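You operate a simulated robot arm through the tools that you are given. There is no shell and no other tool.

You run a simulated robot arm. Do the job below in one go: nothing can be reset, and whatever is moved stays where it is left.

Task
Put the old battery on charge at the rate from the charger's table.
Fine: red clamp on the plus post first, then the black clamp; read the volts; then set the rate knob.
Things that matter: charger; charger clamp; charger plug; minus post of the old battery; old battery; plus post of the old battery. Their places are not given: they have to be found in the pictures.

The check looks at the end state, three seconds after you hand in, the way a careful person would. Anything else that was tipped, shoved, dropped, spilled or broken makes it a failure.

Robot
A 7-joint arm with a three-finger gripper, fixed in place. Base frame: the origin is on the floor under the middle of its stand, x ahead of it, y to its left, z up; the work surface is at about z = 80. Units: cm, degrees, N and s.
It reaches about 134.2 cm from its shoulder. Its first joint turns from -166.0 to 166.0 degrees. Payload 2.69 kg.
Tool frame: the origin (TCP) lies between the finger pads and is the grasp point; the fingertips stand 3 cm ahead of it; z points along the fingers, y is the line along which they close. The gripper opens to 12.8 cm; its body begins 11.7 cm behind the TCP.
Orientation is told as [roll, pitch, yaw] about the base's x, y, z axes, in that order, counted from this pose: with the fingers straight down and closing along the base's y, the tool's x points along the base's -x, its y along +y and its z along -z.

Tools
- The arm moves only by the tool move_arm. Its argument "increments" is a list that holds one entry, the list of rows, each a list of 7 numbers: the shift along the base's x, y, z in units of 50 mm (1.0 is 50 mm), then the turn, a rotation vector about the base's x, y, z in units of 6 degrees (1.0 is 6 degrees), then the finger opening in cm, from 0 to 12.8. In form: [[[x, y, z, rx, ry, rz, fingers], ...]]. A call has 1 to 20 rows; each row shifts and turns the commanded pose from where the row before left it. A call with a number of a shift or a turn outside -1 to 1 is refused whole. Rows are played at 5 a second. More than 5 cm and 8.6 degrees between two rows, or a gripper value outside its range, and nothing of the call is played. A pose out of reach is approached as far as the arm can. The call stops where the force on the tool passes 80 N (or 10 N more than at its start, if that is more) or the arm is blocked; 0.2 s more then pass. Each finger travels about 12.7 cm/s and halts on what it meets, pressing with about 36 N; the grip force reading is that of the motor and also rises with nothing between the fingers. The clock runs only during rows and for 0.2 s after the last one: add rows that do not move to give the fingers time. The reply holds the time, the measured pose of the TCP, the force on the tool along the base axes, the opening and the grip force, in the units named above and with some noise, with the torque about the TCP (base axes, N m) and any sound that the robot's microphone picked up.
- Cameras (640 x 400 px; columns grow to the right, rows downward): "scene" is fixed at [5.54, 50.18, 168.91]; the picture's right is [0.23, -0.97, 0.00], its down [-0.77, -0.18, -0.61] and it looks along [0.59, 0.14, -0.79] (base axes); focal length 350 px, centre (320, 200). "wrist" rides on the gripper at [5.8, 5.4, -13.1] in the tool frame; the picture's right is [-0.68, 0.74, 0.00], its down [-0.62, -0.57, -0.55] and it looks along [-0.40, -0.37, 0.84] (tool axes); focal length 234 px, centre (320, 200).
- snapshot(camera): a new picture of that camera. The clock stands still meanwhile.
- raise_lower(by): moves the trunk up (or, below 0, down) by that many cm; the arm rides with it, the base frame stays. It gives what a move gives, with no picture.
- point_at(camera, pixels): for up to 12 pixels [column, row] of the newest picture of that camera ("zoom" is the newest enlarged one), the place [x, y, z] in the base frame of the surface seen there, good to about 0.2 cm, but the place of the scene camera against the robot may be out by one fixed shift of up to 1.2 cm in any direction. The clock stands still meanwhile.
- close_up(camera, box): a new picture of the part [left, top, right, bottom] of that camera's present view, enlarged. The clock stands still meanwhile.
- close_job(): hands the job in; it is judged then, once.

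Leave the gripper open and the arm clear of the work at the hand-in unless told otherwise.

The tools are called after "Request:" as a command line: name --argument value ..., lists and objects as JSON in quotes. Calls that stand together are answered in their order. move_arm: Moves the arm, as the interface text tells. Its arguments: {"type":"object","properties":{"increments":{"type":"array","items":{"type":"array","items":{"type":"array","items":{"type":"number"}}}}},"required":["increments"]} The other tools are called the same way: raise_lower (by) moves the trunk up or down; snapshot (camera) takes a picture; point_at (camera, pixels) gives the place of the surface under pixels of a picture; close_up (camera, box) takes an enlarged picture of a part of a camera's view; close_job () hands the job in.

At the start:

```text
t: 0.0
ee_pos: [53.84, 54.75, 125.74]
tcp_rot: [0.0, 0.1, -0.1]
wrist_force: [0.0, -0.6, -0.6]
moment: [-0.03, 0.02, -0.01]
opening: 12.82
grasp_force: 0.0
trunk travel left (down, up): [-15.0, 20.0]
```

scene: 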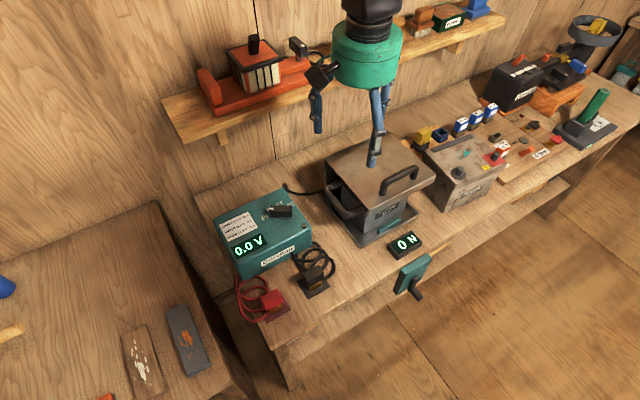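
wrist: 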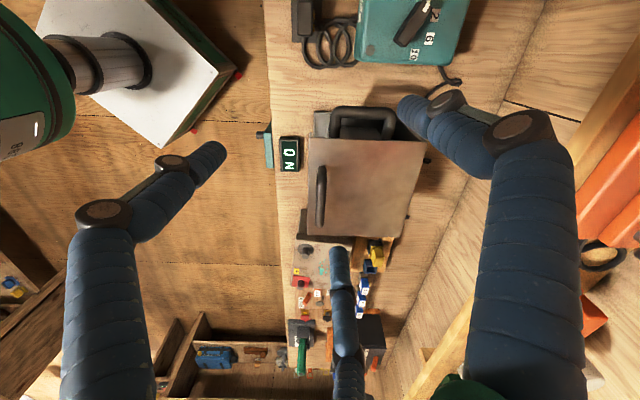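

I see a teal charger at the left (about 265,235 in the scene picture) showing "0.0 V", with a red clamp at (265,300) and a black clamp at (315,280). A grey battery sits around (462,172), and a metal press-like box is at (375,190). I'll enlarge parts of the scene to read the table and identify things.

Request:
close_up --camera "scene" --box '[200, 180, 360, 330]'

Request:
close_up --camera "scene" --box '[400, 40, 640, 220]'

Request:
close_up --camera "scene" --box '[210, 200, 290, 250]'

```text
2.67 times, centred on (280, 255) of scene
```

zoom: 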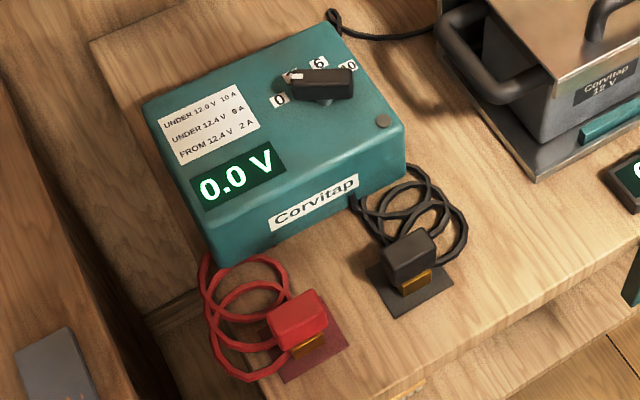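

```text
2.22 times, centred on (520, 130) of scene
```

zoom: 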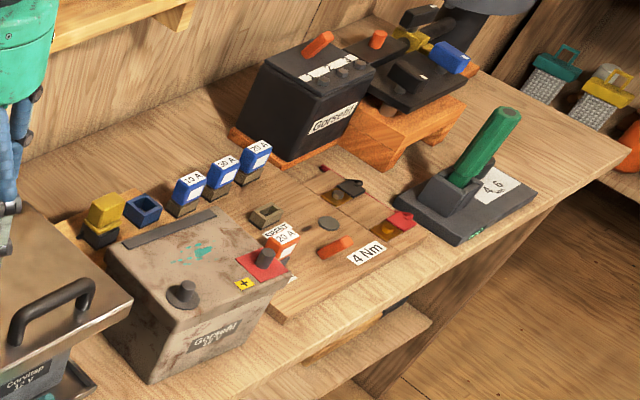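

```text
8.00 times, centred on (250, 225) of scene
```

zoom: 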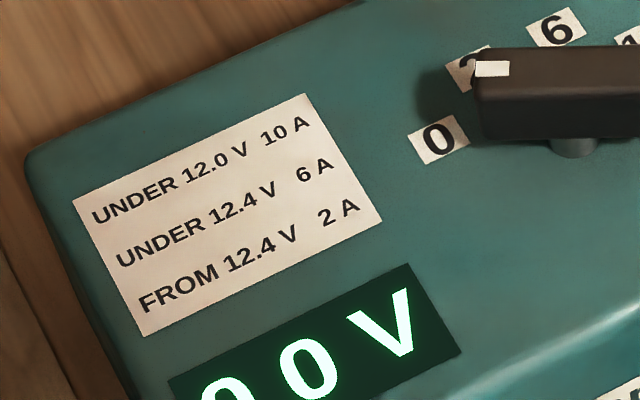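

The table reads: under 12.0 V → 10 A, under 12.4 V → 6 A, from 12.4 V → 2 A. The knob sits around (280,211), with its white mark near "2". There is a dirty grey "Gorsefal" battery, which looks like the old one, and a "Corvitap 12 V" unit beside it. I'll enlarge these further.

Request:
close_up --camera "scene" --box '[410, 120, 530, 210]'

Request:
close_up --camera "scene" --box '[300, 130, 450, 310]'

Request:
close_up --camera "scene" --box '[255, 190, 315, 228]'

Request:
close_up --camera "scene" --box '[470, 10, 620, 150]'

Request:
snapshot --camera "wrist"

```text
4.44 times, centred on (470, 165) of scene
```

zoom: 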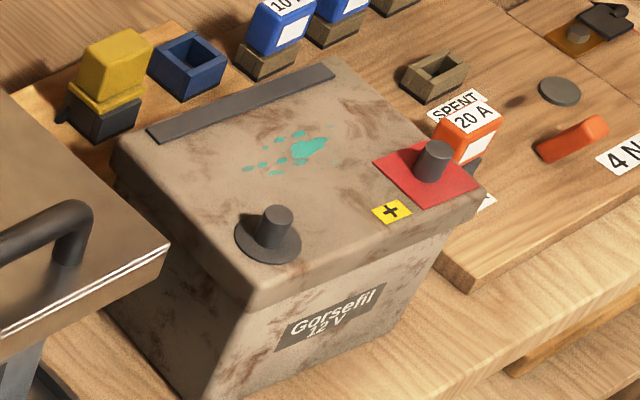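

```text
2.22 times, centred on (375, 220) of scene
```

zoom: 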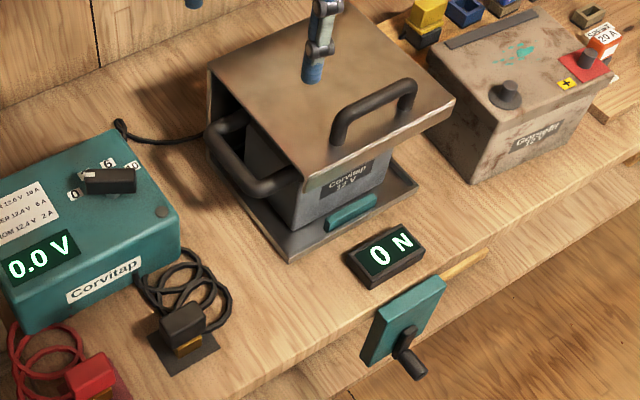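

```text
10.53 times, centred on (285, 209) of scene
```

zoom: 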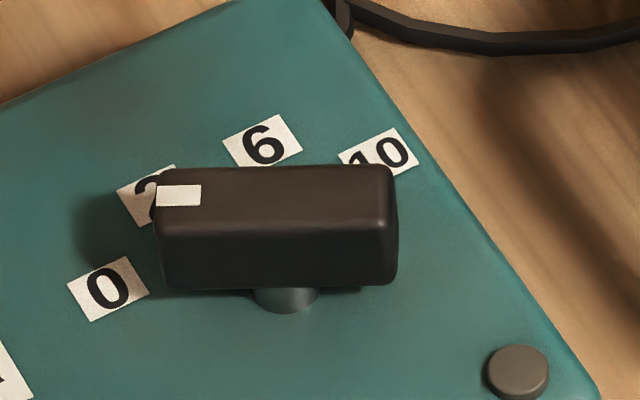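

```text
2.86 times, centred on (545, 80) of scene
```

zoom: 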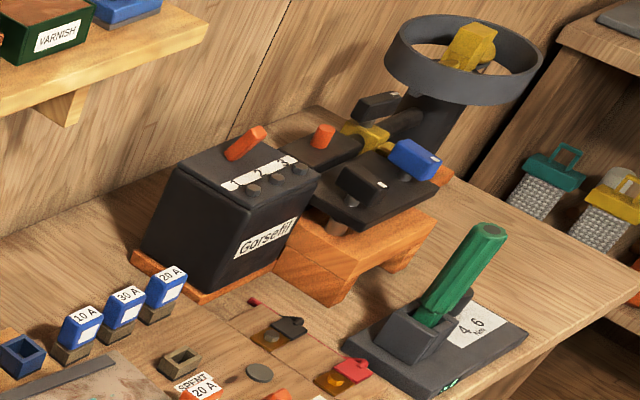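

```text
taken
```

wrist: 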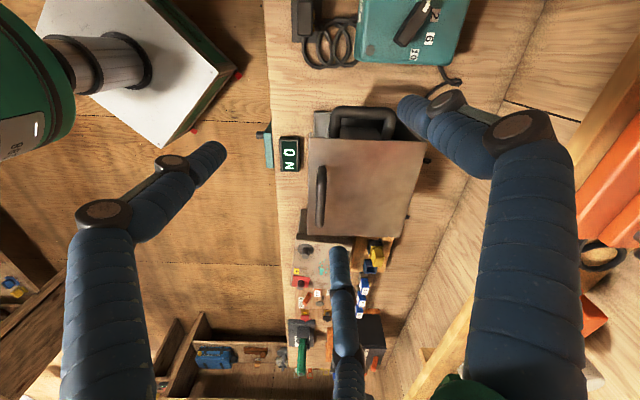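

The battery reads "Gorsefil 12 V", with a red plus post at (508,156), near the yellow "+", and a grey minus post at (461,172). Next I'll measure places in the scene picture.

Request:
point_at --camera "scene" --pixels '[[266, 298], [273, 311], [313, 273], [315, 285], [262, 207], [280, 211], [292, 212], [301, 225], [210, 215], [280, 190], [315, 240], [240, 280]]'

Request:
point_at --camera "scene" --pixels '[[461, 168], [461, 174], [508, 153], [506, 160], [437, 155], [499, 164], [459, 190], [378, 150], [400, 180], [413, 275], [404, 243], [285, 187]]'

Request:
snapshot --camera "scene"

```text
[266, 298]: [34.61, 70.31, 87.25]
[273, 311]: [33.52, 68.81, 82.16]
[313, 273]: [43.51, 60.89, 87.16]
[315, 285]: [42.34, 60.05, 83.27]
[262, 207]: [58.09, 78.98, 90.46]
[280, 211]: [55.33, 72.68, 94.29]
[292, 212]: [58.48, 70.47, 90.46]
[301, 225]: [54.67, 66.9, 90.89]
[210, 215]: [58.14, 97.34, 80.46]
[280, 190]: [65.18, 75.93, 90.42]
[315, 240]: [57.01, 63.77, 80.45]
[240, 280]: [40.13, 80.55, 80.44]
```

```text
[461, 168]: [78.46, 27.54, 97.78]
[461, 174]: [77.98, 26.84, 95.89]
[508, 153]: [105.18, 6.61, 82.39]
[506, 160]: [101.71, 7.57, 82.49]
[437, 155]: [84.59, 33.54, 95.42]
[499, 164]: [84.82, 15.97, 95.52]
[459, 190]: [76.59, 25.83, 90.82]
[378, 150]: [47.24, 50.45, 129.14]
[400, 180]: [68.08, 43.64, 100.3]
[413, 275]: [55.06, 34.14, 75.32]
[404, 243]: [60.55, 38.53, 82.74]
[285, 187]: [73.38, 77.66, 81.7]
```

```text
taken
```

scene: 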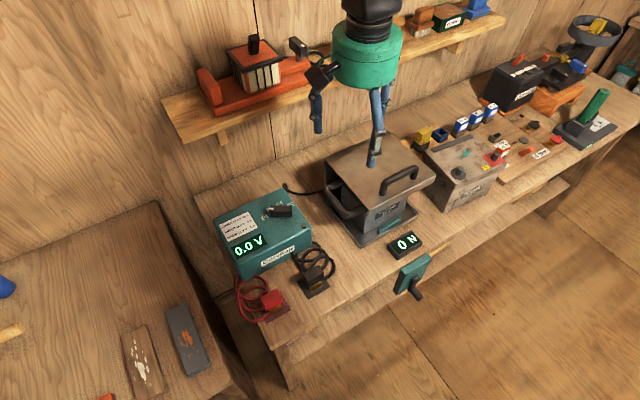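

Both clamps rest on little pads. I'll enlarge both clamps and the charger's cable end to see how they are shaped.

Request:
close_up --camera "scene" --box '[230, 265, 310, 325]'

Request:
point_at --camera "zoom" --pixels '[[320, 220], [300, 200]]'

Request:
close_up --camera "scene" --box '[285, 240, 345, 300]'

Request:
close_up --camera "scene" --box '[270, 170, 360, 230]'

Request:
close_up --camera "scene" --box '[440, 130, 520, 190]'

```text
6.67 times, centred on (270, 295) of scene
```

zoom: 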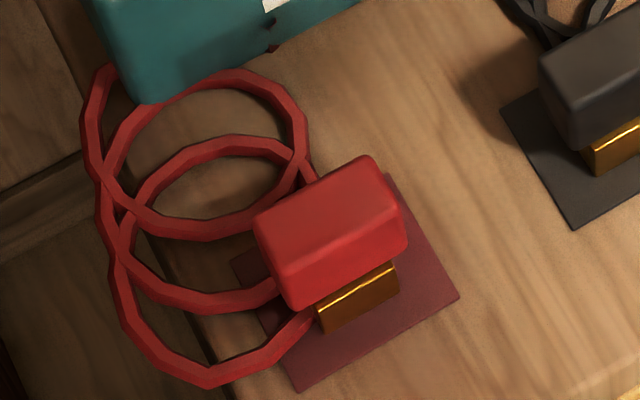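

```text
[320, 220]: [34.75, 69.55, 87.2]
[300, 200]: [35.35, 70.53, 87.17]
```

```text
6.67 times, centred on (315, 270) of scene
```

zoom: 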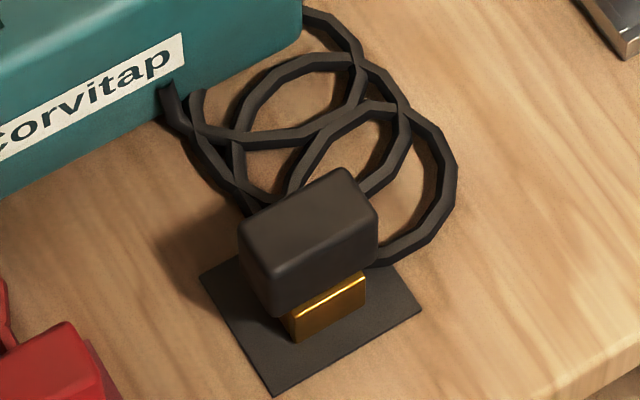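

```text
6.67 times, centred on (315, 200) of scene
```

zoom: 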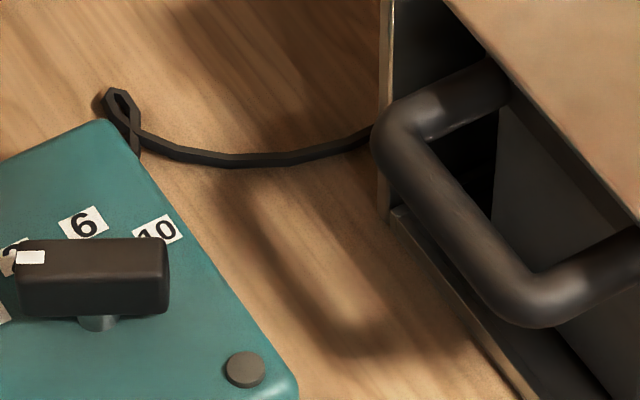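

```text
6.67 times, centred on (480, 160) of scene
```

zoom: 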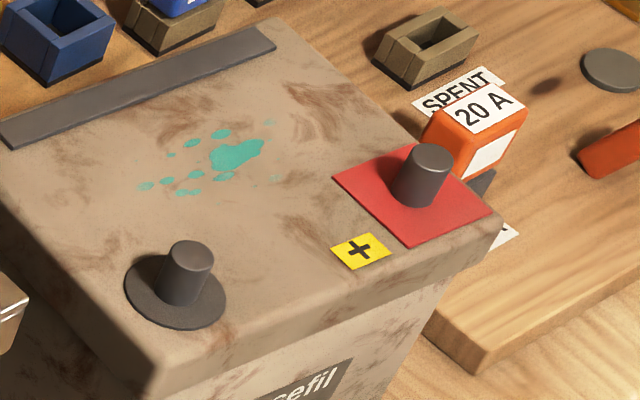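

I'll measure the posts and the battery top in this newest enlargement: the plus post top is at about (428,157), the minus post top at about (190,253).

Request:
point_at --camera "zoom" --pixels '[[428, 157], [422, 185], [190, 253], [184, 280], [145, 310], [210, 315], [350, 180], [470, 213], [410, 240], [70, 230], [480, 120], [360, 250]]'

Request:
point_at --camera "zoom" --pixels '[[160, 360], [490, 225], [270, 25], [5, 130], [440, 20], [445, 330]]'

```text
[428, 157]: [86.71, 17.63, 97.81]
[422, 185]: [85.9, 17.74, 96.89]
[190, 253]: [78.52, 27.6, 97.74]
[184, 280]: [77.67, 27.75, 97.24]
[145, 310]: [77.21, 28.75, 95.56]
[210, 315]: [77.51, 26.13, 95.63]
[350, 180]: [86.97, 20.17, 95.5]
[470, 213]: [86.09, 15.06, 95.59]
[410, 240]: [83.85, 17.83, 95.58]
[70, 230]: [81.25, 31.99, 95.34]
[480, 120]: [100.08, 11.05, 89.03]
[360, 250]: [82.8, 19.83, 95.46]
```

```text
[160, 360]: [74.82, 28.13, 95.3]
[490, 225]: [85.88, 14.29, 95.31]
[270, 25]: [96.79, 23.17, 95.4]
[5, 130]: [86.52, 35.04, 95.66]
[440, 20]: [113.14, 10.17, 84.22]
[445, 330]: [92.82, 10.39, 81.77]
```

The plus post is near (86.7, 17.6, 97.8) and the minus post near (78.5, 27.6, 97.7), before any scene camera shift. Now I'll move the gripper above the two clamps so the wrist camera, which has no fixed shift, can see them from near.

Request:
move_arm --increments '[[[-0.4, 0.275, -0.45, 0, 0, 0, 12.8], [-0.4, 0.275, -0.45, 0, 0, 0, 12.8], [-0.4, 0.275, -0.45, 0, 0, 0, 12.8], [-0.4, 0.275, -0.45, 0, 0, 0, 12.8], [-0.4, 0.275, -0.45, 0, 0, 0, 12.8], [-0.4, 0.275, -0.45, 0, 0, 0, 12.8], [-0.4, 0.275, -0.45, 0, 0, 0, 12.8], [-0.4, 0.275, -0.45, 0, 0, 0, 12.8]]]'

Request:
snapshot --camera "wrist"

Request:
snapshot --camera "scene"

```text
t: 1.8
ee_pos: [37.91, 65.75, 107.71]
tcp_rot: [0.0, 0.0, 0.0]
wrist_force: [-0.4, 0.0, 0.6]
moment: [0.03, -0.03, 0.0]
opening: 12.78
grasp_force: 0.0
trunk travel left (down, up): [-15.0, 20.0]
```

```text
taken
```

wrist: 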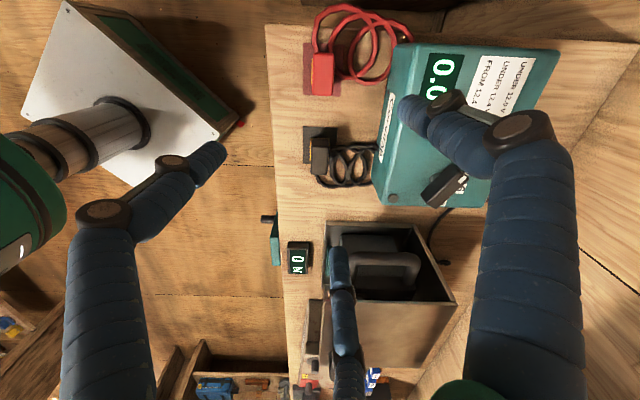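

```text
taken
```

scene: 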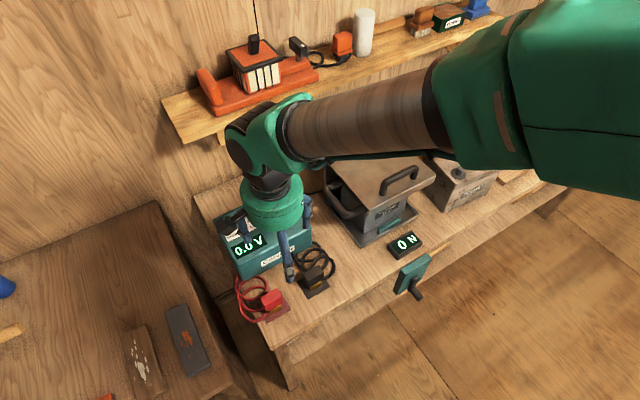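

In the wrist picture the red clamp is at about (322,70) and the black one at about (320,150). I'll enlarge that part and measure.

Request:
close_up --camera "wrist" --box '[290, 30, 410, 105]'

Request:
close_up --camera "wrist" --box '[290, 115, 410, 190]'

Request:
point_at --camera "wrist" --pixels '[[322, 60], [314, 55], [332, 55], [314, 92], [332, 92], [322, 88], [320, 140], [320, 170], [314, 150], [326, 150], [308, 130], [310, 160]]'

```text
5.33 times, centred on (350, 68) of wrist
```

zoom: 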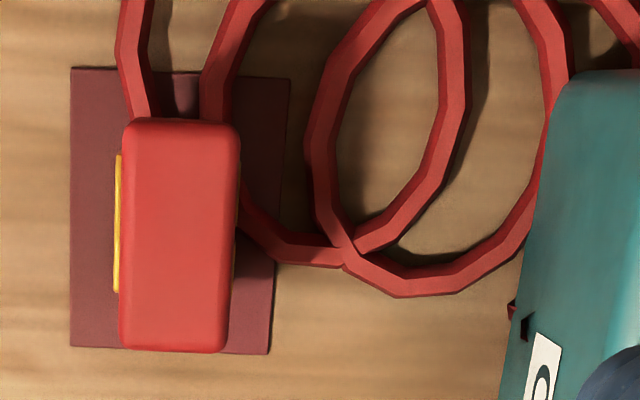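

```text
5.33 times, centred on (350, 152) of wrist
```

zoom: 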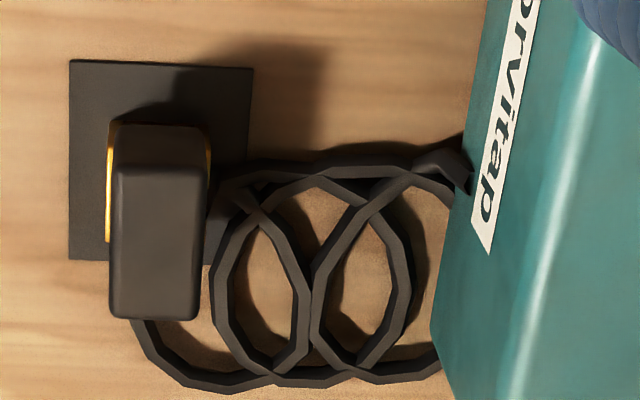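

```text
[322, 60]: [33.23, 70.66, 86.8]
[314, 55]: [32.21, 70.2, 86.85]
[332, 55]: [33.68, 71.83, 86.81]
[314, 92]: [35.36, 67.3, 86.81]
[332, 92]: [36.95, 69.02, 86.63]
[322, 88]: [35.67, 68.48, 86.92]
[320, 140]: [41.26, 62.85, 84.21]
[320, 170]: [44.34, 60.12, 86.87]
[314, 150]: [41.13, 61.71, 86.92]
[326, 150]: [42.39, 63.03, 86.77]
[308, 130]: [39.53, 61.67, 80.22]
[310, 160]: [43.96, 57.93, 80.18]
```

The clamps are boxes about 5 by 2.7 cm on top with brass jaws below; the red one's long side points along roughly -43 degrees in the base plane. I want a flatter, end-on view of the jaws. Before moving there, I'll check the heights near the left table and the shelf.

Request:
point_at --camera "scene" --pixels '[[150, 230], [120, 300], [140, 350], [185, 330], [230, 360], [210, 100], [180, 110], [300, 60], [440, 45], [290, 385], [215, 300], [225, 90]]'

Request:
point_at --camera "wrist" --pixels '[[270, 30], [285, 200], [300, 300], [640, 45], [395, 45], [555, 50], [375, 205], [480, 205], [455, 190], [425, 200], [405, 270], [297, 257]]'

```text
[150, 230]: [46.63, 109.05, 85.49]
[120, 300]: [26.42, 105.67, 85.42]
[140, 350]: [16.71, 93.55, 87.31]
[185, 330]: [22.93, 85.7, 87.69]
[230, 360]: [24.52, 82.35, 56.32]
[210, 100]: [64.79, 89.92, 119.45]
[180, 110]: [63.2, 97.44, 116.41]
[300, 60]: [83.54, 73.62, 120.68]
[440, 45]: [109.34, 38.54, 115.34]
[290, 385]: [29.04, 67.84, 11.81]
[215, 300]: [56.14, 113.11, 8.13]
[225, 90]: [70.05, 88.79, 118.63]
```

```text
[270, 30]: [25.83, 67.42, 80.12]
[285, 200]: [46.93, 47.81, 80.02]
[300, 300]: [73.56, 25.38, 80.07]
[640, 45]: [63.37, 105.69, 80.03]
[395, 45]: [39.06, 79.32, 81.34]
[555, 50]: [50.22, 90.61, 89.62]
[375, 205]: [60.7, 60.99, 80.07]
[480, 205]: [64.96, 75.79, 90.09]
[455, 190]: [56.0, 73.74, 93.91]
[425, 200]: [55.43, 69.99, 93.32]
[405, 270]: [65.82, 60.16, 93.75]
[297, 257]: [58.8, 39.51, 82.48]
```

The bench top is at z 80.05 by the wrist camera, about 0.4 lower than by the scene camera. The left table is at 85.4. I'll move to (23.6, 79.7, 97) with a 25 degree tilt, to look along the clamps from a flatter angle.

Request:
move_arm --increments '[[[-0.409, 0.399, -0.3, -0.405, -0.44, 0, 12.8], [-0.409, 0.399, -0.3, -0.405, -0.44, 0, 12.8], [-0.409, 0.399, -0.3, -0.405, -0.44, 0, 12.8], [-0.409, 0.399, -0.3, -0.405, -0.44, 0, 12.8], [-0.409, 0.399, -0.3, -0.405, -0.44, 0, 12.8], [-0.409, 0.399, -0.3, -0.405, -0.44, 0, 12.8], [-0.409, 0.399, -0.3, -0.405, -0.44, 0, 12.8]]]'

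Request:
snapshot --camera "wrist"

```text
t: 3.4
ee_pos: [24.0, 79.74, 97.61]
tcp_rot: [-17.4, -18.3, 2.6]
wrist_force: [1.1, -1.6, 0.8]
moment: [0.11, 0.08, 0.0]
opening: 12.8
grasp_force: 0.2
trunk travel left (down, up): [-15.0, 20.0]
```

```text
taken
```

wrist: 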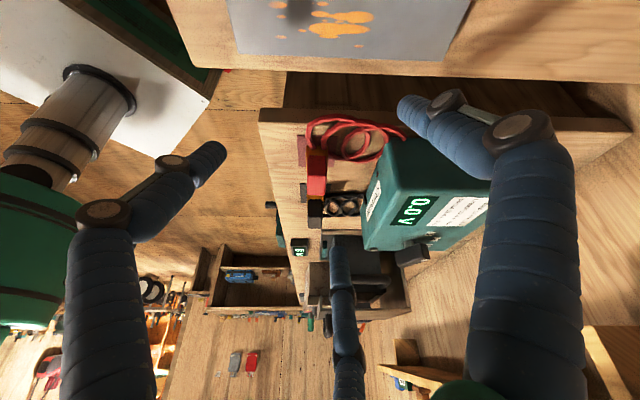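

The red clamp is now at about (316,170). I'll enlarge it.

Request:
close_up --camera "wrist" --box '[285, 110, 405, 230]'

Request:
close_up --camera "wrist" --box '[290, 130, 350, 230]'

```text
3.33 times, centred on (345, 170) of wrist
```

zoom: 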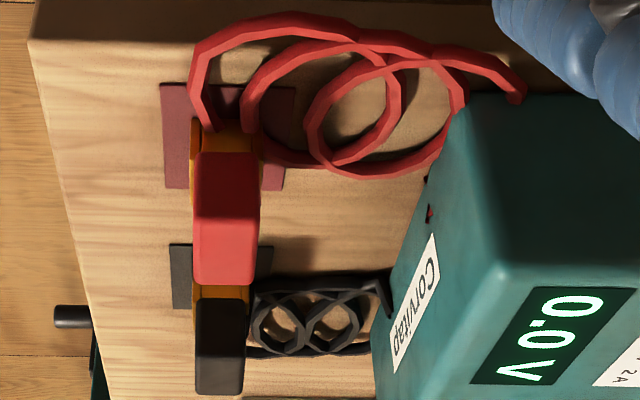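

```text
4.00 times, centred on (320, 180) of wrist
```

zoom: 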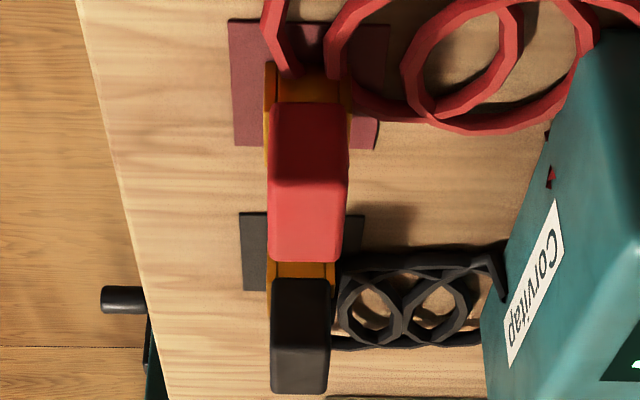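

The clamp has two brass cheeks with a slot between them, open below, so it goes down over a post. The fingers stand at three sides, so before I grip anything I need to see how they close. I'll close them to about 3 cm in free air here and look.

Request:
move_arm --increments '[[[0, 0, 0.4, 0, 0, 0, 8], [0, 0, 0.4, 0, 0, 0, 3], [0, 0, 0, 0, 0, 0, 3], [0, 0, 0, 0, 0, 0, 3], [0, 0, 0, 0, 0, 0, 3]]]'

Request:
snapshot --camera "wrist"

Request:
snapshot --camera "scene"

```text
t: 4.6
ee_pos: [23.83, 79.7, 101.22]
tcp_rot: [-17.6, -18.1, 2.7]
wrist_force: [-0.5, 0.4, 0.0]
moment: [-0.01, -0.02, -0.02]
opening: 3.0
grasp_force: 0.1
trunk travel left (down, up): [-15.0, 20.0]
```

```text
taken
```

wrist: 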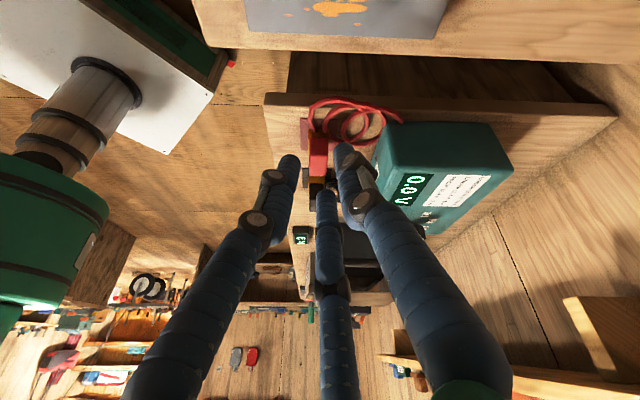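

```text
taken
```

scene: 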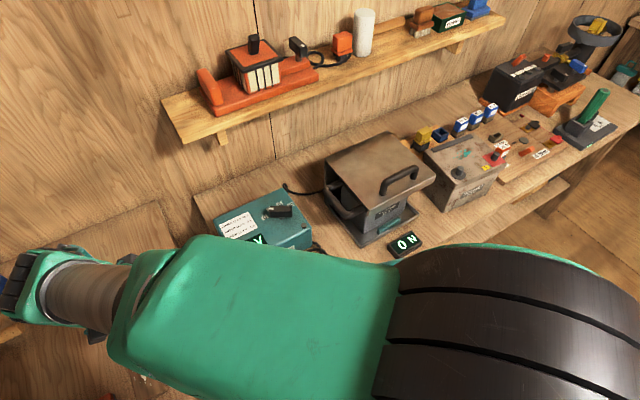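

The fingers close inward from three sides: a thumb at one side (tip at about (343,148)) and two fingers opposite (tips at (290,160) and (325,195)). I'll measure their surface places to learn their geometry.

Request:
point_at --camera "wrist" --pixels '[[290, 158], [286, 180], [298, 160], [343, 148], [350, 170], [338, 160], [325, 193], [327, 220], [318, 200], [334, 200], [272, 180], [360, 200]]'

Request:
close_up --camera "wrist" --box '[240, 120, 400, 250]'

```text
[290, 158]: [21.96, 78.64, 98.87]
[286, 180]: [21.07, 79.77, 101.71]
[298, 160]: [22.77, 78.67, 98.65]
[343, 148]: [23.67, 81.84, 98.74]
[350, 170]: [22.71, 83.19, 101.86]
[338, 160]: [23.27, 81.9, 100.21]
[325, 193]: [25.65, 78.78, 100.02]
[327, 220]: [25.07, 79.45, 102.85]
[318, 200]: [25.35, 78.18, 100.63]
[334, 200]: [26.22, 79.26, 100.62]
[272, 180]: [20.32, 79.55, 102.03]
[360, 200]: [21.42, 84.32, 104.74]
```

```text
3.08 times, centred on (320, 185) of wrist
```

zoom: 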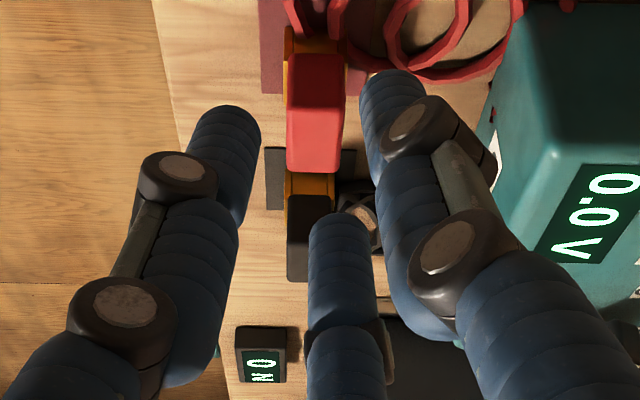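

The three fingers close radially, 120 degrees apart, with the thumb along the tool's +y, and the pads are at half the opening from the centre. The best grip has the clamp's long side along tool y: thumb on one end, two fingers on the flat sides. The red clamp's cable joins at its left end, so I want the thumb at its right end, which is a yaw of about -132.6 degrees. I'll undo the tilt, go above the red clamp and start the turn.

Request:
move_arm --increments '[[[0.329, -0.304, 0.14, 0.405, 0.44, 0, 8], [0.329, -0.304, 0.14, 0.405, 0.44, 0, 8], [0.329, -0.304, 0.14, 0.405, 0.44, 0, 8], [0.329, -0.304, 0.14, 0.405, 0.44, 0, 8], [0.329, -0.304, 0.14, 0.405, 0.44, 0, 8], [0.329, -0.304, 0.14, 0.405, 0.44, 0, 8], [0.329, -0.304, 0.14, 0.405, 0.44, 0, 8], [0, 0, 0, 0, 0, -1, 8], [0, 0, 0, 0, 0, -1, 8], [0, 0, 0, 0, 0, -1, 8], [0, 0, 0, 0, 0, -1, 8], [0, 0, 0, 0, 0, -1, 8], [0, 0, 0, 0, 0, -1, 8], [0, 0, 0, 0, 0, -1, 8], [0, 0, 0, 0, 0, -1, 8], [0, 0, 0, 0, 0, -1, 8], [0, 0, 0, 0, 0, -1, 8], [0, 0, 0, 0, 0, -1, 8], [0, 0, 0, 0, 0, -1, 8], [0, 0, 0, 0, 0, 0, 8]]]'

Request:
snapshot --camera "scene"

Request:
snapshot --camera "wrist"

```text
t: 8.8
ee_pos: [34.98, 69.14, 106.12]
tcp_rot: [0.0, 0.0, -72.1]
wrist_force: [0.2, 0.4, 0.2]
moment: [0.01, -0.01, -0.01]
opening: 8.02
grasp_force: 0.1
trunk travel left (down, up): [-15.0, 20.0]
```

```text
taken
```

scene: 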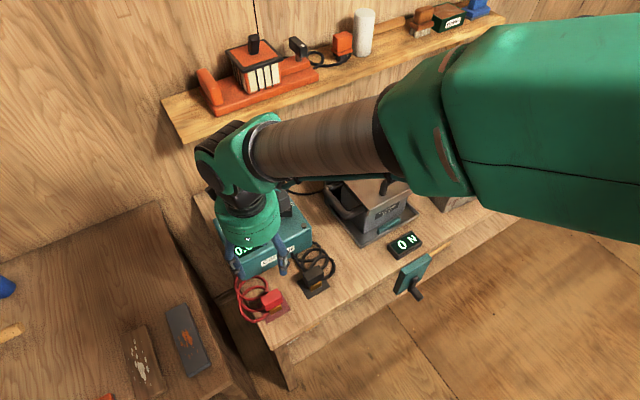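

```text
taken
```

wrist: 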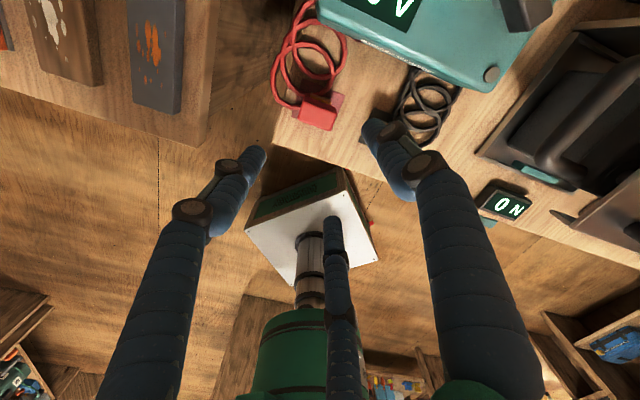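

The turn works: yaw is -72 now and the red clamp is seen at about (318,108). I'll carry on to -132.6 degrees.

Request:
move_arm --increments '[[[0, 0, -0.1, 0, 0, -1, 8], [0, 0, -0.1, 0, 0, -1, 8], [0, 0, -0.1, 0, 0, -1, 8], [0, 0, -0.1, 0, 0, -1, 8], [0, 0, -0.1, 0, 0, -1, 8], [0, 0, -0.1, 0, 0, -1, 8], [0, 0, -0.1, 0, 0, -1, 8], [0, 0, -0.1, 0, 0, -1, 8], [0, 0, -0.1, 0, 0, -1, 8], [0.074, -0.018, -0.1, 0, 0, -1, 8], [0, 0, 0, 0, 0, -0.08, 8], [0, 0, 0, 0, 0, 0, 8]]]'

Request:
snapshot --camera "wrist"

Request:
close_up --camera "wrist" --box '[240, 60, 400, 200]'

```text
t: 11.4
ee_pos: [36.65, 68.12, 102.6]
tcp_rot: [-2.4, 0.4, -111.8]
wrist_force: [-0.1, 0.0, -0.2]
moment: [0.02, 0.0, 0.0]
opening: 8.04
grasp_force: 0.1
out of reach, approached as far as the arm can: row 7, 8, 9, 10
trunk travel left (down, up): [-15.0, 20.0]
```

```text
taken
```

wrist: 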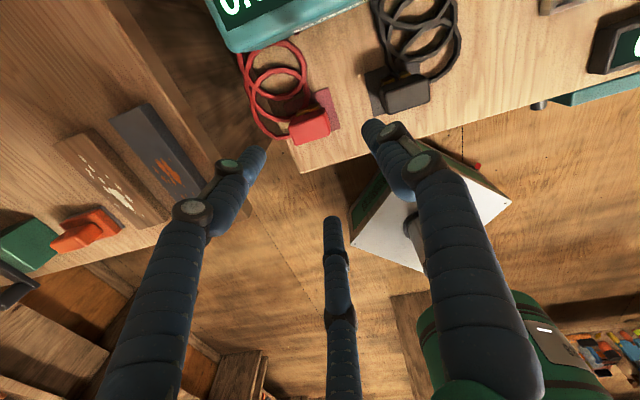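

```text
2.86 times, centred on (320, 130) of wrist
```

zoom: 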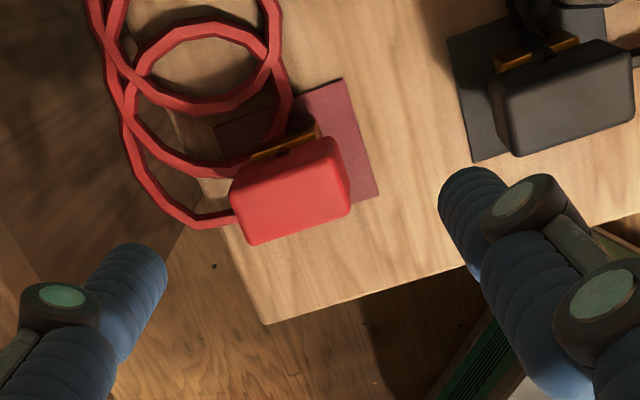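

The wrist reaches its limit at about -112 degrees yaw, so the thumb can't go to the right end of the red clamp here. I'll measure where the cable meets the clamp in this enlargement at about (225,215), along with the clamp's corners.

Request:
point_at --camera "zoom" --pixels '[[232, 216], [215, 218], [195, 218], [290, 190], [240, 190], [330, 145], [345, 195], [252, 240], [310, 135], [270, 155], [560, 95], [520, 150]]'

Request:
close_up --camera "wrist" --box '[270, 85, 350, 155]'

```text
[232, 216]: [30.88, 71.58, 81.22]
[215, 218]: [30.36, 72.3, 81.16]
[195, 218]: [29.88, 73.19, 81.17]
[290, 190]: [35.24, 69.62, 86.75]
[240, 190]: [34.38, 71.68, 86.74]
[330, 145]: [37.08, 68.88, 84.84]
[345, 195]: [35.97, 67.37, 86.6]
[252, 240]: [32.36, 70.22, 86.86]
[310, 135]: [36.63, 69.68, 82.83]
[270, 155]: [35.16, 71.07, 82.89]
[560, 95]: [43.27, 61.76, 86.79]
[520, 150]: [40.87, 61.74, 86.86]
```

```text
5.71 times, centred on (310, 120) of wrist
```

zoom: 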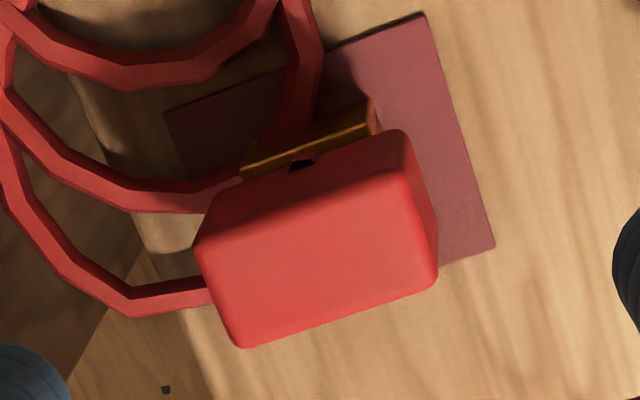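

The cable lies low, at z 81.2, and the body spans z 83 to 86.8, so a thumb on the left end at a fingertip height of 83.2 clears the cable. I'll turn back the other way, toward yaw +47.4, raising a little. A first stretch will show how the commanded pose continues.

Request:
move_arm --increments '[[[0, 0, 0.2, 0, 0, 1, 8], [0, 0, 0.2, 0, 0, 1, 8], [0, 0, 0, 0, 0, 1, 8], [0, 0, 0, 0, 0, 1, 8], [0, 0, 0, 0, 0, 1, 8], [0, 0, 0, 0, 0, 1, 8], [0, 0, 0, 0, 0, 1, 8], [0, 0, 0, 0, 0, 1, 8], [0, 0, 0, 0, 0, 1, 8], [0, 0, 0, 0, 0, 0, 8]]]'

```text
t: 13.6
ee_pos: [36.62, 68.0, 104.55]
tcp_rot: [-2.1, 0.3, -58.0]
wrist_force: [-0.3, 0.8, -0.1]
moment: [0.02, 0.0, 0.01]
opening: 8.04
grasp_force: 0.0
trunk travel left (down, up): [-15.0, 20.0]
```

The commanded pose continues from the measured one, with a small leftover tilt of about 2 degrees. I'll correct the tilt first, then turn to +47.4 while shifting over the red clamp at z 98.

Request:
move_arm --increments '[[[0, 0, 0, 0.143, -0.323, 0, 8], [-0.029, 0.0244, -0.072, 0, 0, 0.976, 8], [-0.029, 0.0244, -0.072, 0, 0, 0.976, 8], [-0.029, 0.0244, -0.072, 0, 0, 0.976, 8], [-0.029, 0.0244, -0.072, 0, 0, 0.976, 8], [-0.029, 0.0244, -0.072, 0, 0, 0.976, 8], [-0.029, 0.0244, -0.072, 0, 0, 0.976, 8], [-0.029, 0.0244, -0.072, 0, 0, 0.976, 8], [-0.029, 0.0244, -0.072, 0, 0, 0.976, 8], [-0.029, 0.0244, -0.072, 0, 0, 0.976, 8], [-0.029, 0.0244, -0.072, 0, 0, 0.976, 8], [-0.029, 0.0244, -0.072, 0, 0, 0.976, 8], [-0.029, 0.0244, -0.072, 0, 0, 0.976, 8], [-0.029, 0.0244, -0.072, 0, 0, 0.976, 8], [-0.029, 0.0244, -0.072, 0, 0, 0.976, 8], [-0.029, 0.0244, -0.072, 0, 0, 0.976, 8], [-0.029, 0.0244, -0.072, 0, 0, 0.976, 8], [-0.029, 0.0244, -0.072, 0, 0, 0.976, 8], [-0.029, 0.0244, -0.072, 0, 0, 0.976, 8], [0, 0, 0, 0, 0, 0, 8]]]'

Request:
snapshot --camera "wrist"

Request:
close_up --camera "wrist" --box '[220, 70, 420, 240]'

```text
t: 17.8
ee_pos: [33.94, 70.26, 97.99]
tcp_rot: [0.0, 0.1, 47.5]
wrist_force: [-0.8, -0.6, 0.3]
moment: [0.0, -0.01, -0.02]
opening: 8.0
grasp_force: 0.1
trunk travel left (down, up): [-15.0, 20.0]
```

```text
taken
```

wrist: 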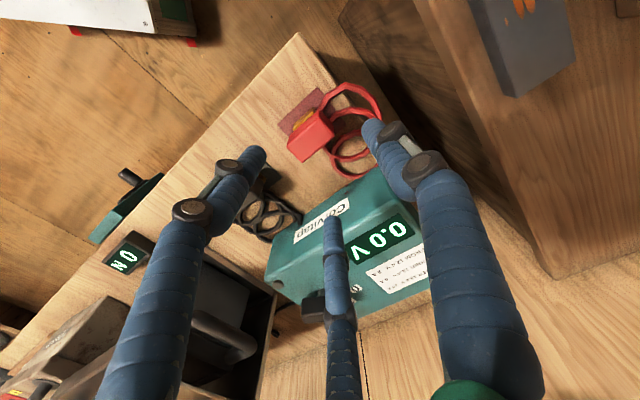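

```text
2.35 times, centred on (320, 155) of wrist
```

zoom: 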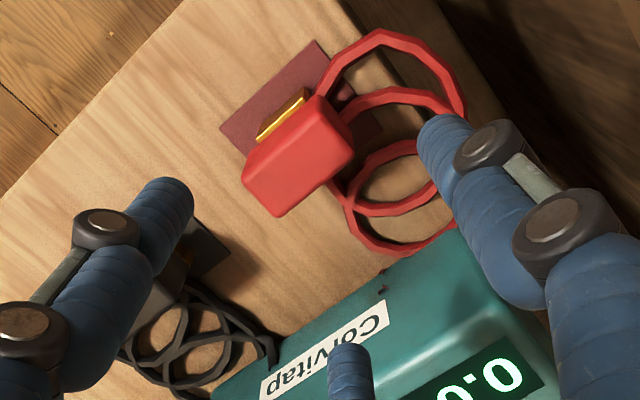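

The red clamp's top is at about (311,138) in the wrist picture, and the thumb (right finger) is on its left end side. I'll enlarge and measure its top corners precisely.

Request:
close_up --camera "wrist" --box '[280, 85, 360, 165]'

```text
5.00 times, centred on (320, 125) of wrist
```

zoom: 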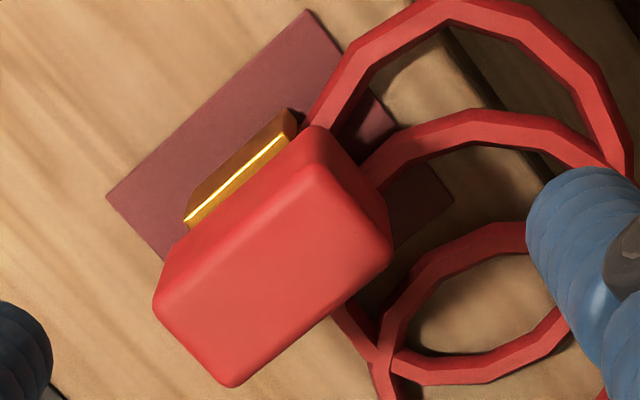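

I'll measure the top face's corners and centre in this enlargement.

Request:
point_at --camera "zoom" --pixels '[[170, 300], [318, 190], [376, 250], [232, 372], [273, 278], [240, 165], [290, 120], [190, 215], [245, 215], [300, 160], [160, 280], [385, 225]]'

```text
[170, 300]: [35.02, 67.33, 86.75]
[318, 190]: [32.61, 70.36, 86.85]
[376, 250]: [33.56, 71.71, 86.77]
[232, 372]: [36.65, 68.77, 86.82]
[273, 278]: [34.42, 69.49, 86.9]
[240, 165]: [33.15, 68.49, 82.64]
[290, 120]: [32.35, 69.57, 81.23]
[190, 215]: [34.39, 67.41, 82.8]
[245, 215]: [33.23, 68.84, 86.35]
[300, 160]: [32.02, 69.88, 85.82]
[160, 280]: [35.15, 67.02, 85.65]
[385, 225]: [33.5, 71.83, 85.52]
```

The red clamp's centre is at (34.45, 69.45), top z 86.8, long axis at about 137.4 degrees, which matches my tool yaw. I'll lower over it with the fingers at 8 cm, to z 86.2, placed so the clamp's middle is 0.95 cm behind the centre.

Request:
move_arm --increments '[[[-0.02, -0.017, -0.4, 0, 0, 0, 8], [-0.018, -0.017, -0.4, 0, 0, 0, 8], [0, 0, -0.4, 0, 0, 0, 8], [0, 0, -0.4, 0, 0, 0, 8], [0, 0, -0.4, 0, 0, 0, 8], [0, 0, -0.2, 0, 0, 0, 8], [0, 0, -0.16, 0, 0, 0, 8], [0, 0, 0, 0, 0, 0, 8]]]'

Request:
snapshot --camera "wrist"

Request:
close_up --camera "scene" --box '[210, 220, 330, 330]'

```text
t: 19.6
ee_pos: [33.76, 70.16, 86.21]
tcp_rot: [0.1, 0.0, 47.4]
wrist_force: [-0.6, 0.4, 0.1]
moment: [-0.01, 0.02, 0.02]
opening: 7.98
grasp_force: 0.0
trunk travel left (down, up): [-15.0, 20.0]
```

```text
taken
```

wrist: 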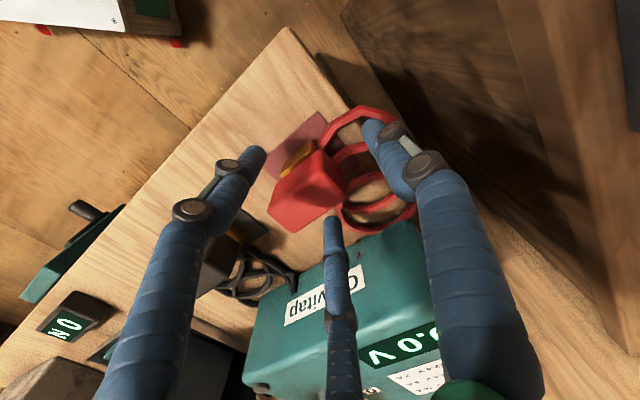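

```text
3.64 times, centred on (270, 275) of scene
```

zoom: 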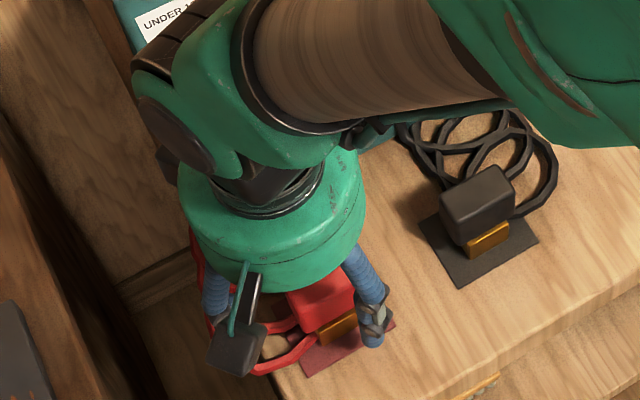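

The clamp stands between the three fingers, clear of the cable. Now I close the fingers step by step.

Request:
move_arm --increments '[[[0, 0, 0, 0, 0, 0, 6.5], [0, 0, 0, 0, 0, 0, 5.5], [0, 0, 0, 0, 0, 0, 4.5], [0, 0, 0, 0, 0, 0, 3.8], [0, 0, 0, 0, 0, 0, 3.2], [0, 0, 0, 0, 0, 0, 2.6], [0, 0, 0, 0, 0, 0, 2.0], [0, 0, 0, 0, 0, 0, 1.0], [0, 0, 0, 0, 0, 0, 1.0]]]'

Request:
snapshot --camera "wrist"

Request:
close_up --camera "wrist" --box '[240, 120, 400, 250]'

```text
t: 21.6
ee_pos: [33.62, 70.15, 86.28]
tcp_rot: [0.1, 0.0, 47.4]
wrist_force: [0.8, 0.0, -1.2]
moment: [-0.02, 0.02, -0.01]
opening: 3.36
grasp_force: 17.7
trunk travel left (down, up): [-15.0, 20.0]
```

```text
taken
```

wrist: 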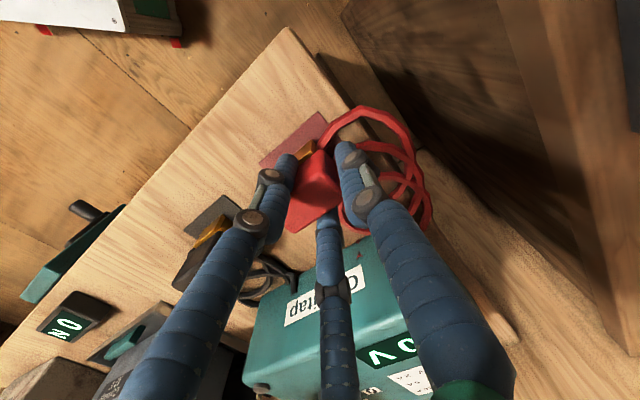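

```text
3.08 times, centred on (320, 185) of wrist
```

zoom: 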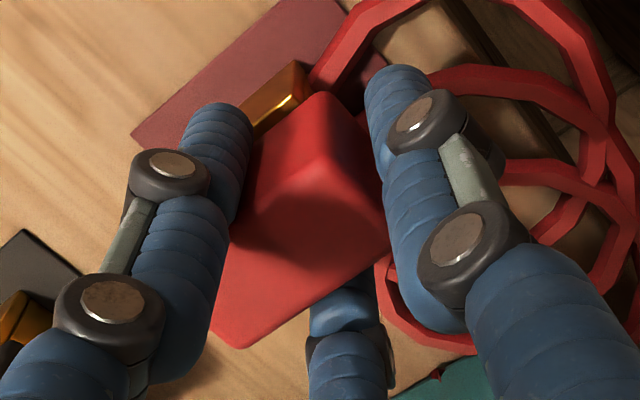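

The fingers halted at 3.36 cm, as expected for the clamp. I'll lift by about 4 cm gently and check it comes along.

Request:
move_arm --increments '[[[0, 0, 0, 0, 0, 0, 0], [0, 0, 0, 0, 0, 0, 0], [0, 0, 0.1, 0, 0, 0, 0], [0, 0, 0.2, 0, 0, 0, 0], [0, 0, 0.25, 0, 0, 0, 0], [0, 0, 0.25, 0, 0, 0, 0], [0, 0, 0, 0, 0, 0, 0]]]'

Request:
snapshot --camera "wrist"

Request:
snapshot --camera "scene"

```text
t: 23.2
ee_pos: [33.59, 70.05, 90.35]
tcp_rot: [0.1, -0.1, 47.4]
wrist_force: [0.5, -0.6, -0.4]
moment: [0.01, 0.03, -0.03]
opening: 3.29
grasp_force: 36.1
trunk travel left (down, up): [-15.0, 20.0]
```

```text
taken
```

wrist: 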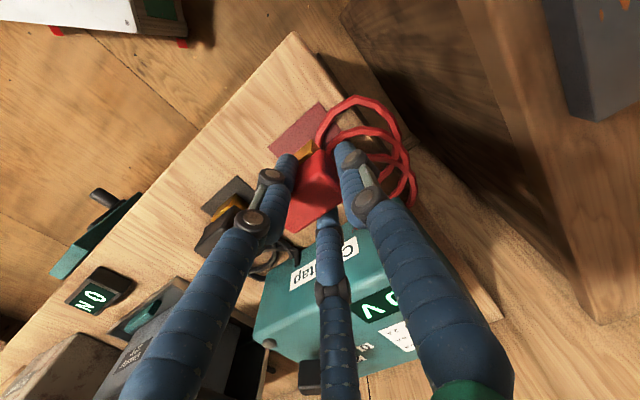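

```text
taken
```

scene: 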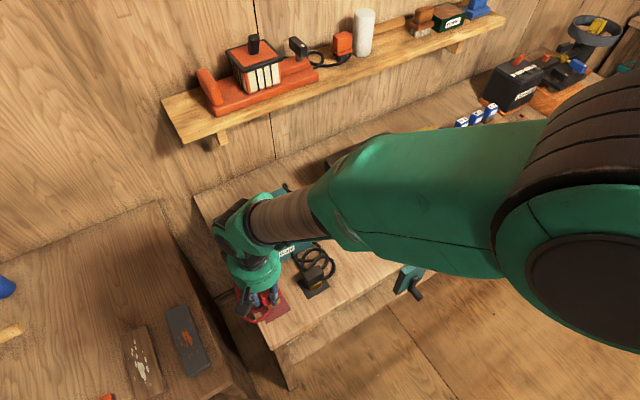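

The clamp is held (36 N, pad visible below it). I'll lift to about z 115 and look at it with the scene camera before carrying it over.

Request:
move_arm --increments '[[[0, 0, 0.5, 0, 0, 0, 0], [0, 0, 0.6, 0, 0, 0, 0], [0, 0, 0.6, 0, 0, 0, 0], [0, 0, 0.6, 0, 0, 0, 0], [0.2, -0.2, 0.6, 0, 0, 0, 0], [0.4, -0.4, 0.6, 0, 0, 0, 0], [0.4, -0.4, 0.6, 0, 0, 0, 0], [0.4, -0.4, 0.5, 0, 0, 0, 0], [0.4, -0.4, 0.4, 0, 0, 0, 0], [0, 0, 0, 0, 0, 0, 0]]]'

Request:
snapshot --camera "scene"

Request:
snapshot --camera "wrist"

```text
t: 25.4
ee_pos: [42.57, 61.05, 115.38]
tcp_rot: [0.0, 0.0, 47.4]
wrist_force: [1.3, 0.1, -1.1]
moment: [0.04, 0.04, 0.0]
opening: 3.29
grasp_force: 36.0
trunk travel left (down, up): [-15.0, 20.0]
```

```text
taken
```

scene: 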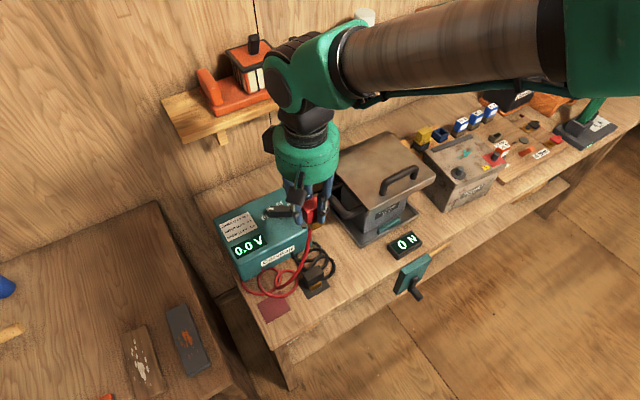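

```text
taken
```

wrist: 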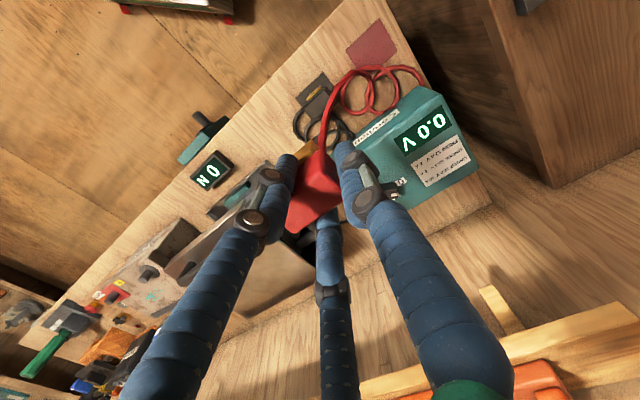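

The cable follows the clamp. I'll enlarge the held clamp and the area under it, to check the black clamp is undisturbed.

Request:
close_up --camera "scene" --box '[260, 170, 360, 240]'

Request:
close_up --camera "wrist" --box '[260, 40, 420, 160]'

```text
5.71 times, centred on (310, 205) of scene
```

zoom: 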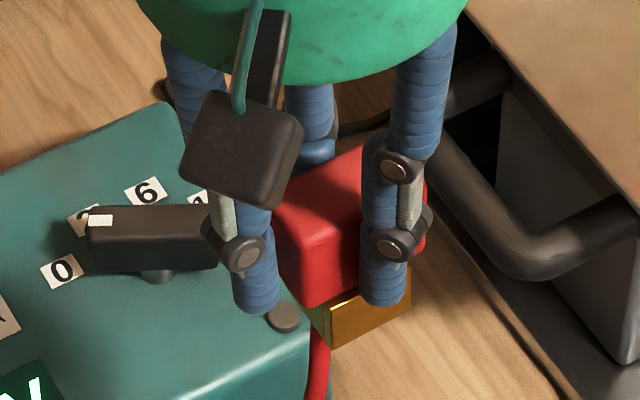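

```text
3.33 times, centred on (340, 100) of wrist
```

zoom: 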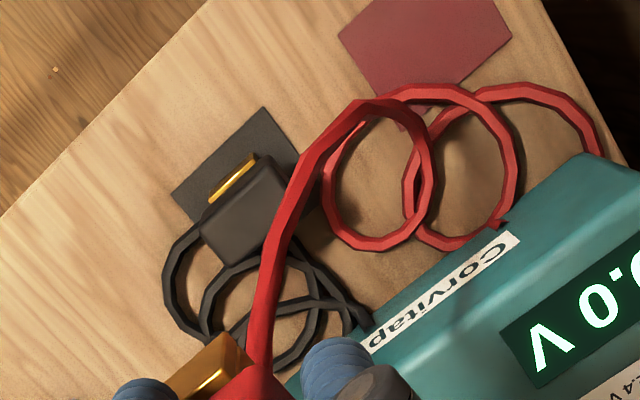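

The black clamp is undisturbed on its pad. I'll carry the red clamp on toward the battery at the same height, in two stretches.

Request:
move_arm --increments '[[[0.4, -0.4, 0.1, 0, 0, 0, 0], [0.45, -0.45, 0.1, 0, 0, 0, 0], [0.45, -0.45, 0.1, 0, 0, 0, 0], [0.45, -0.45, 0.1, 0, 0, 0, 0], [0.45, -0.45, 0, 0, 0, 0, 0], [0.45, -0.45, 0, 0, 0, 0, 0], [0.45, -0.45, 0, 0, 0, 0, 0], [0.45, -0.45, 0, 0, 0, 0, 0], [0.3, -0.3, 0, 0, 0, 0, 0], [0, 0, 0, 0, 0, 0, 0]]]'

Request:
snapshot --camera "scene"

Request:
snapshot --camera "wrist"

```text
t: 27.6
ee_pos: [62.14, 41.8, 117.1]
tcp_rot: [0.0, 0.0, 47.4]
wrist_force: [0.5, -0.3, -0.3]
moment: [0.02, 0.06, 0.0]
opening: 3.28
grasp_force: 36.1
trunk travel left (down, up): [-15.0, 20.0]
```

```text
taken
```

scene: 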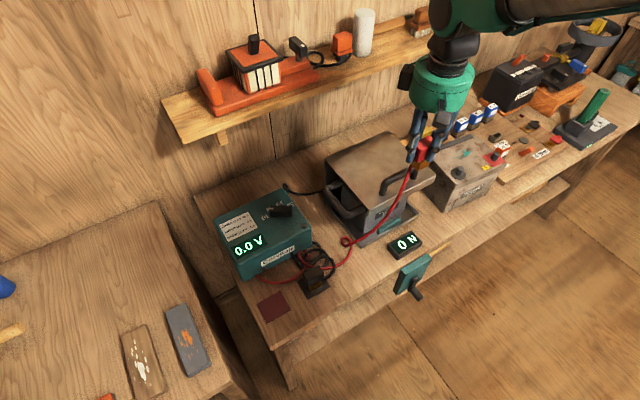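

```text
taken
```

wrist: 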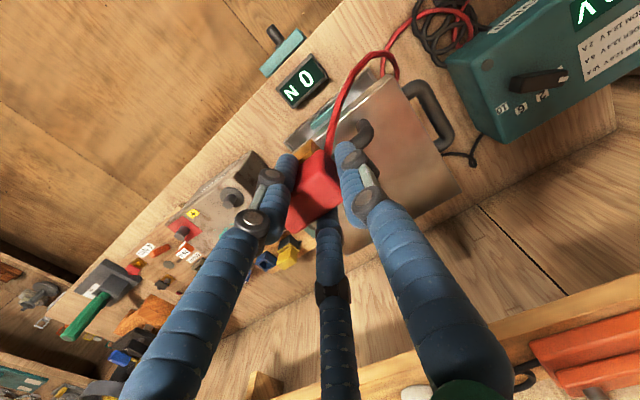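

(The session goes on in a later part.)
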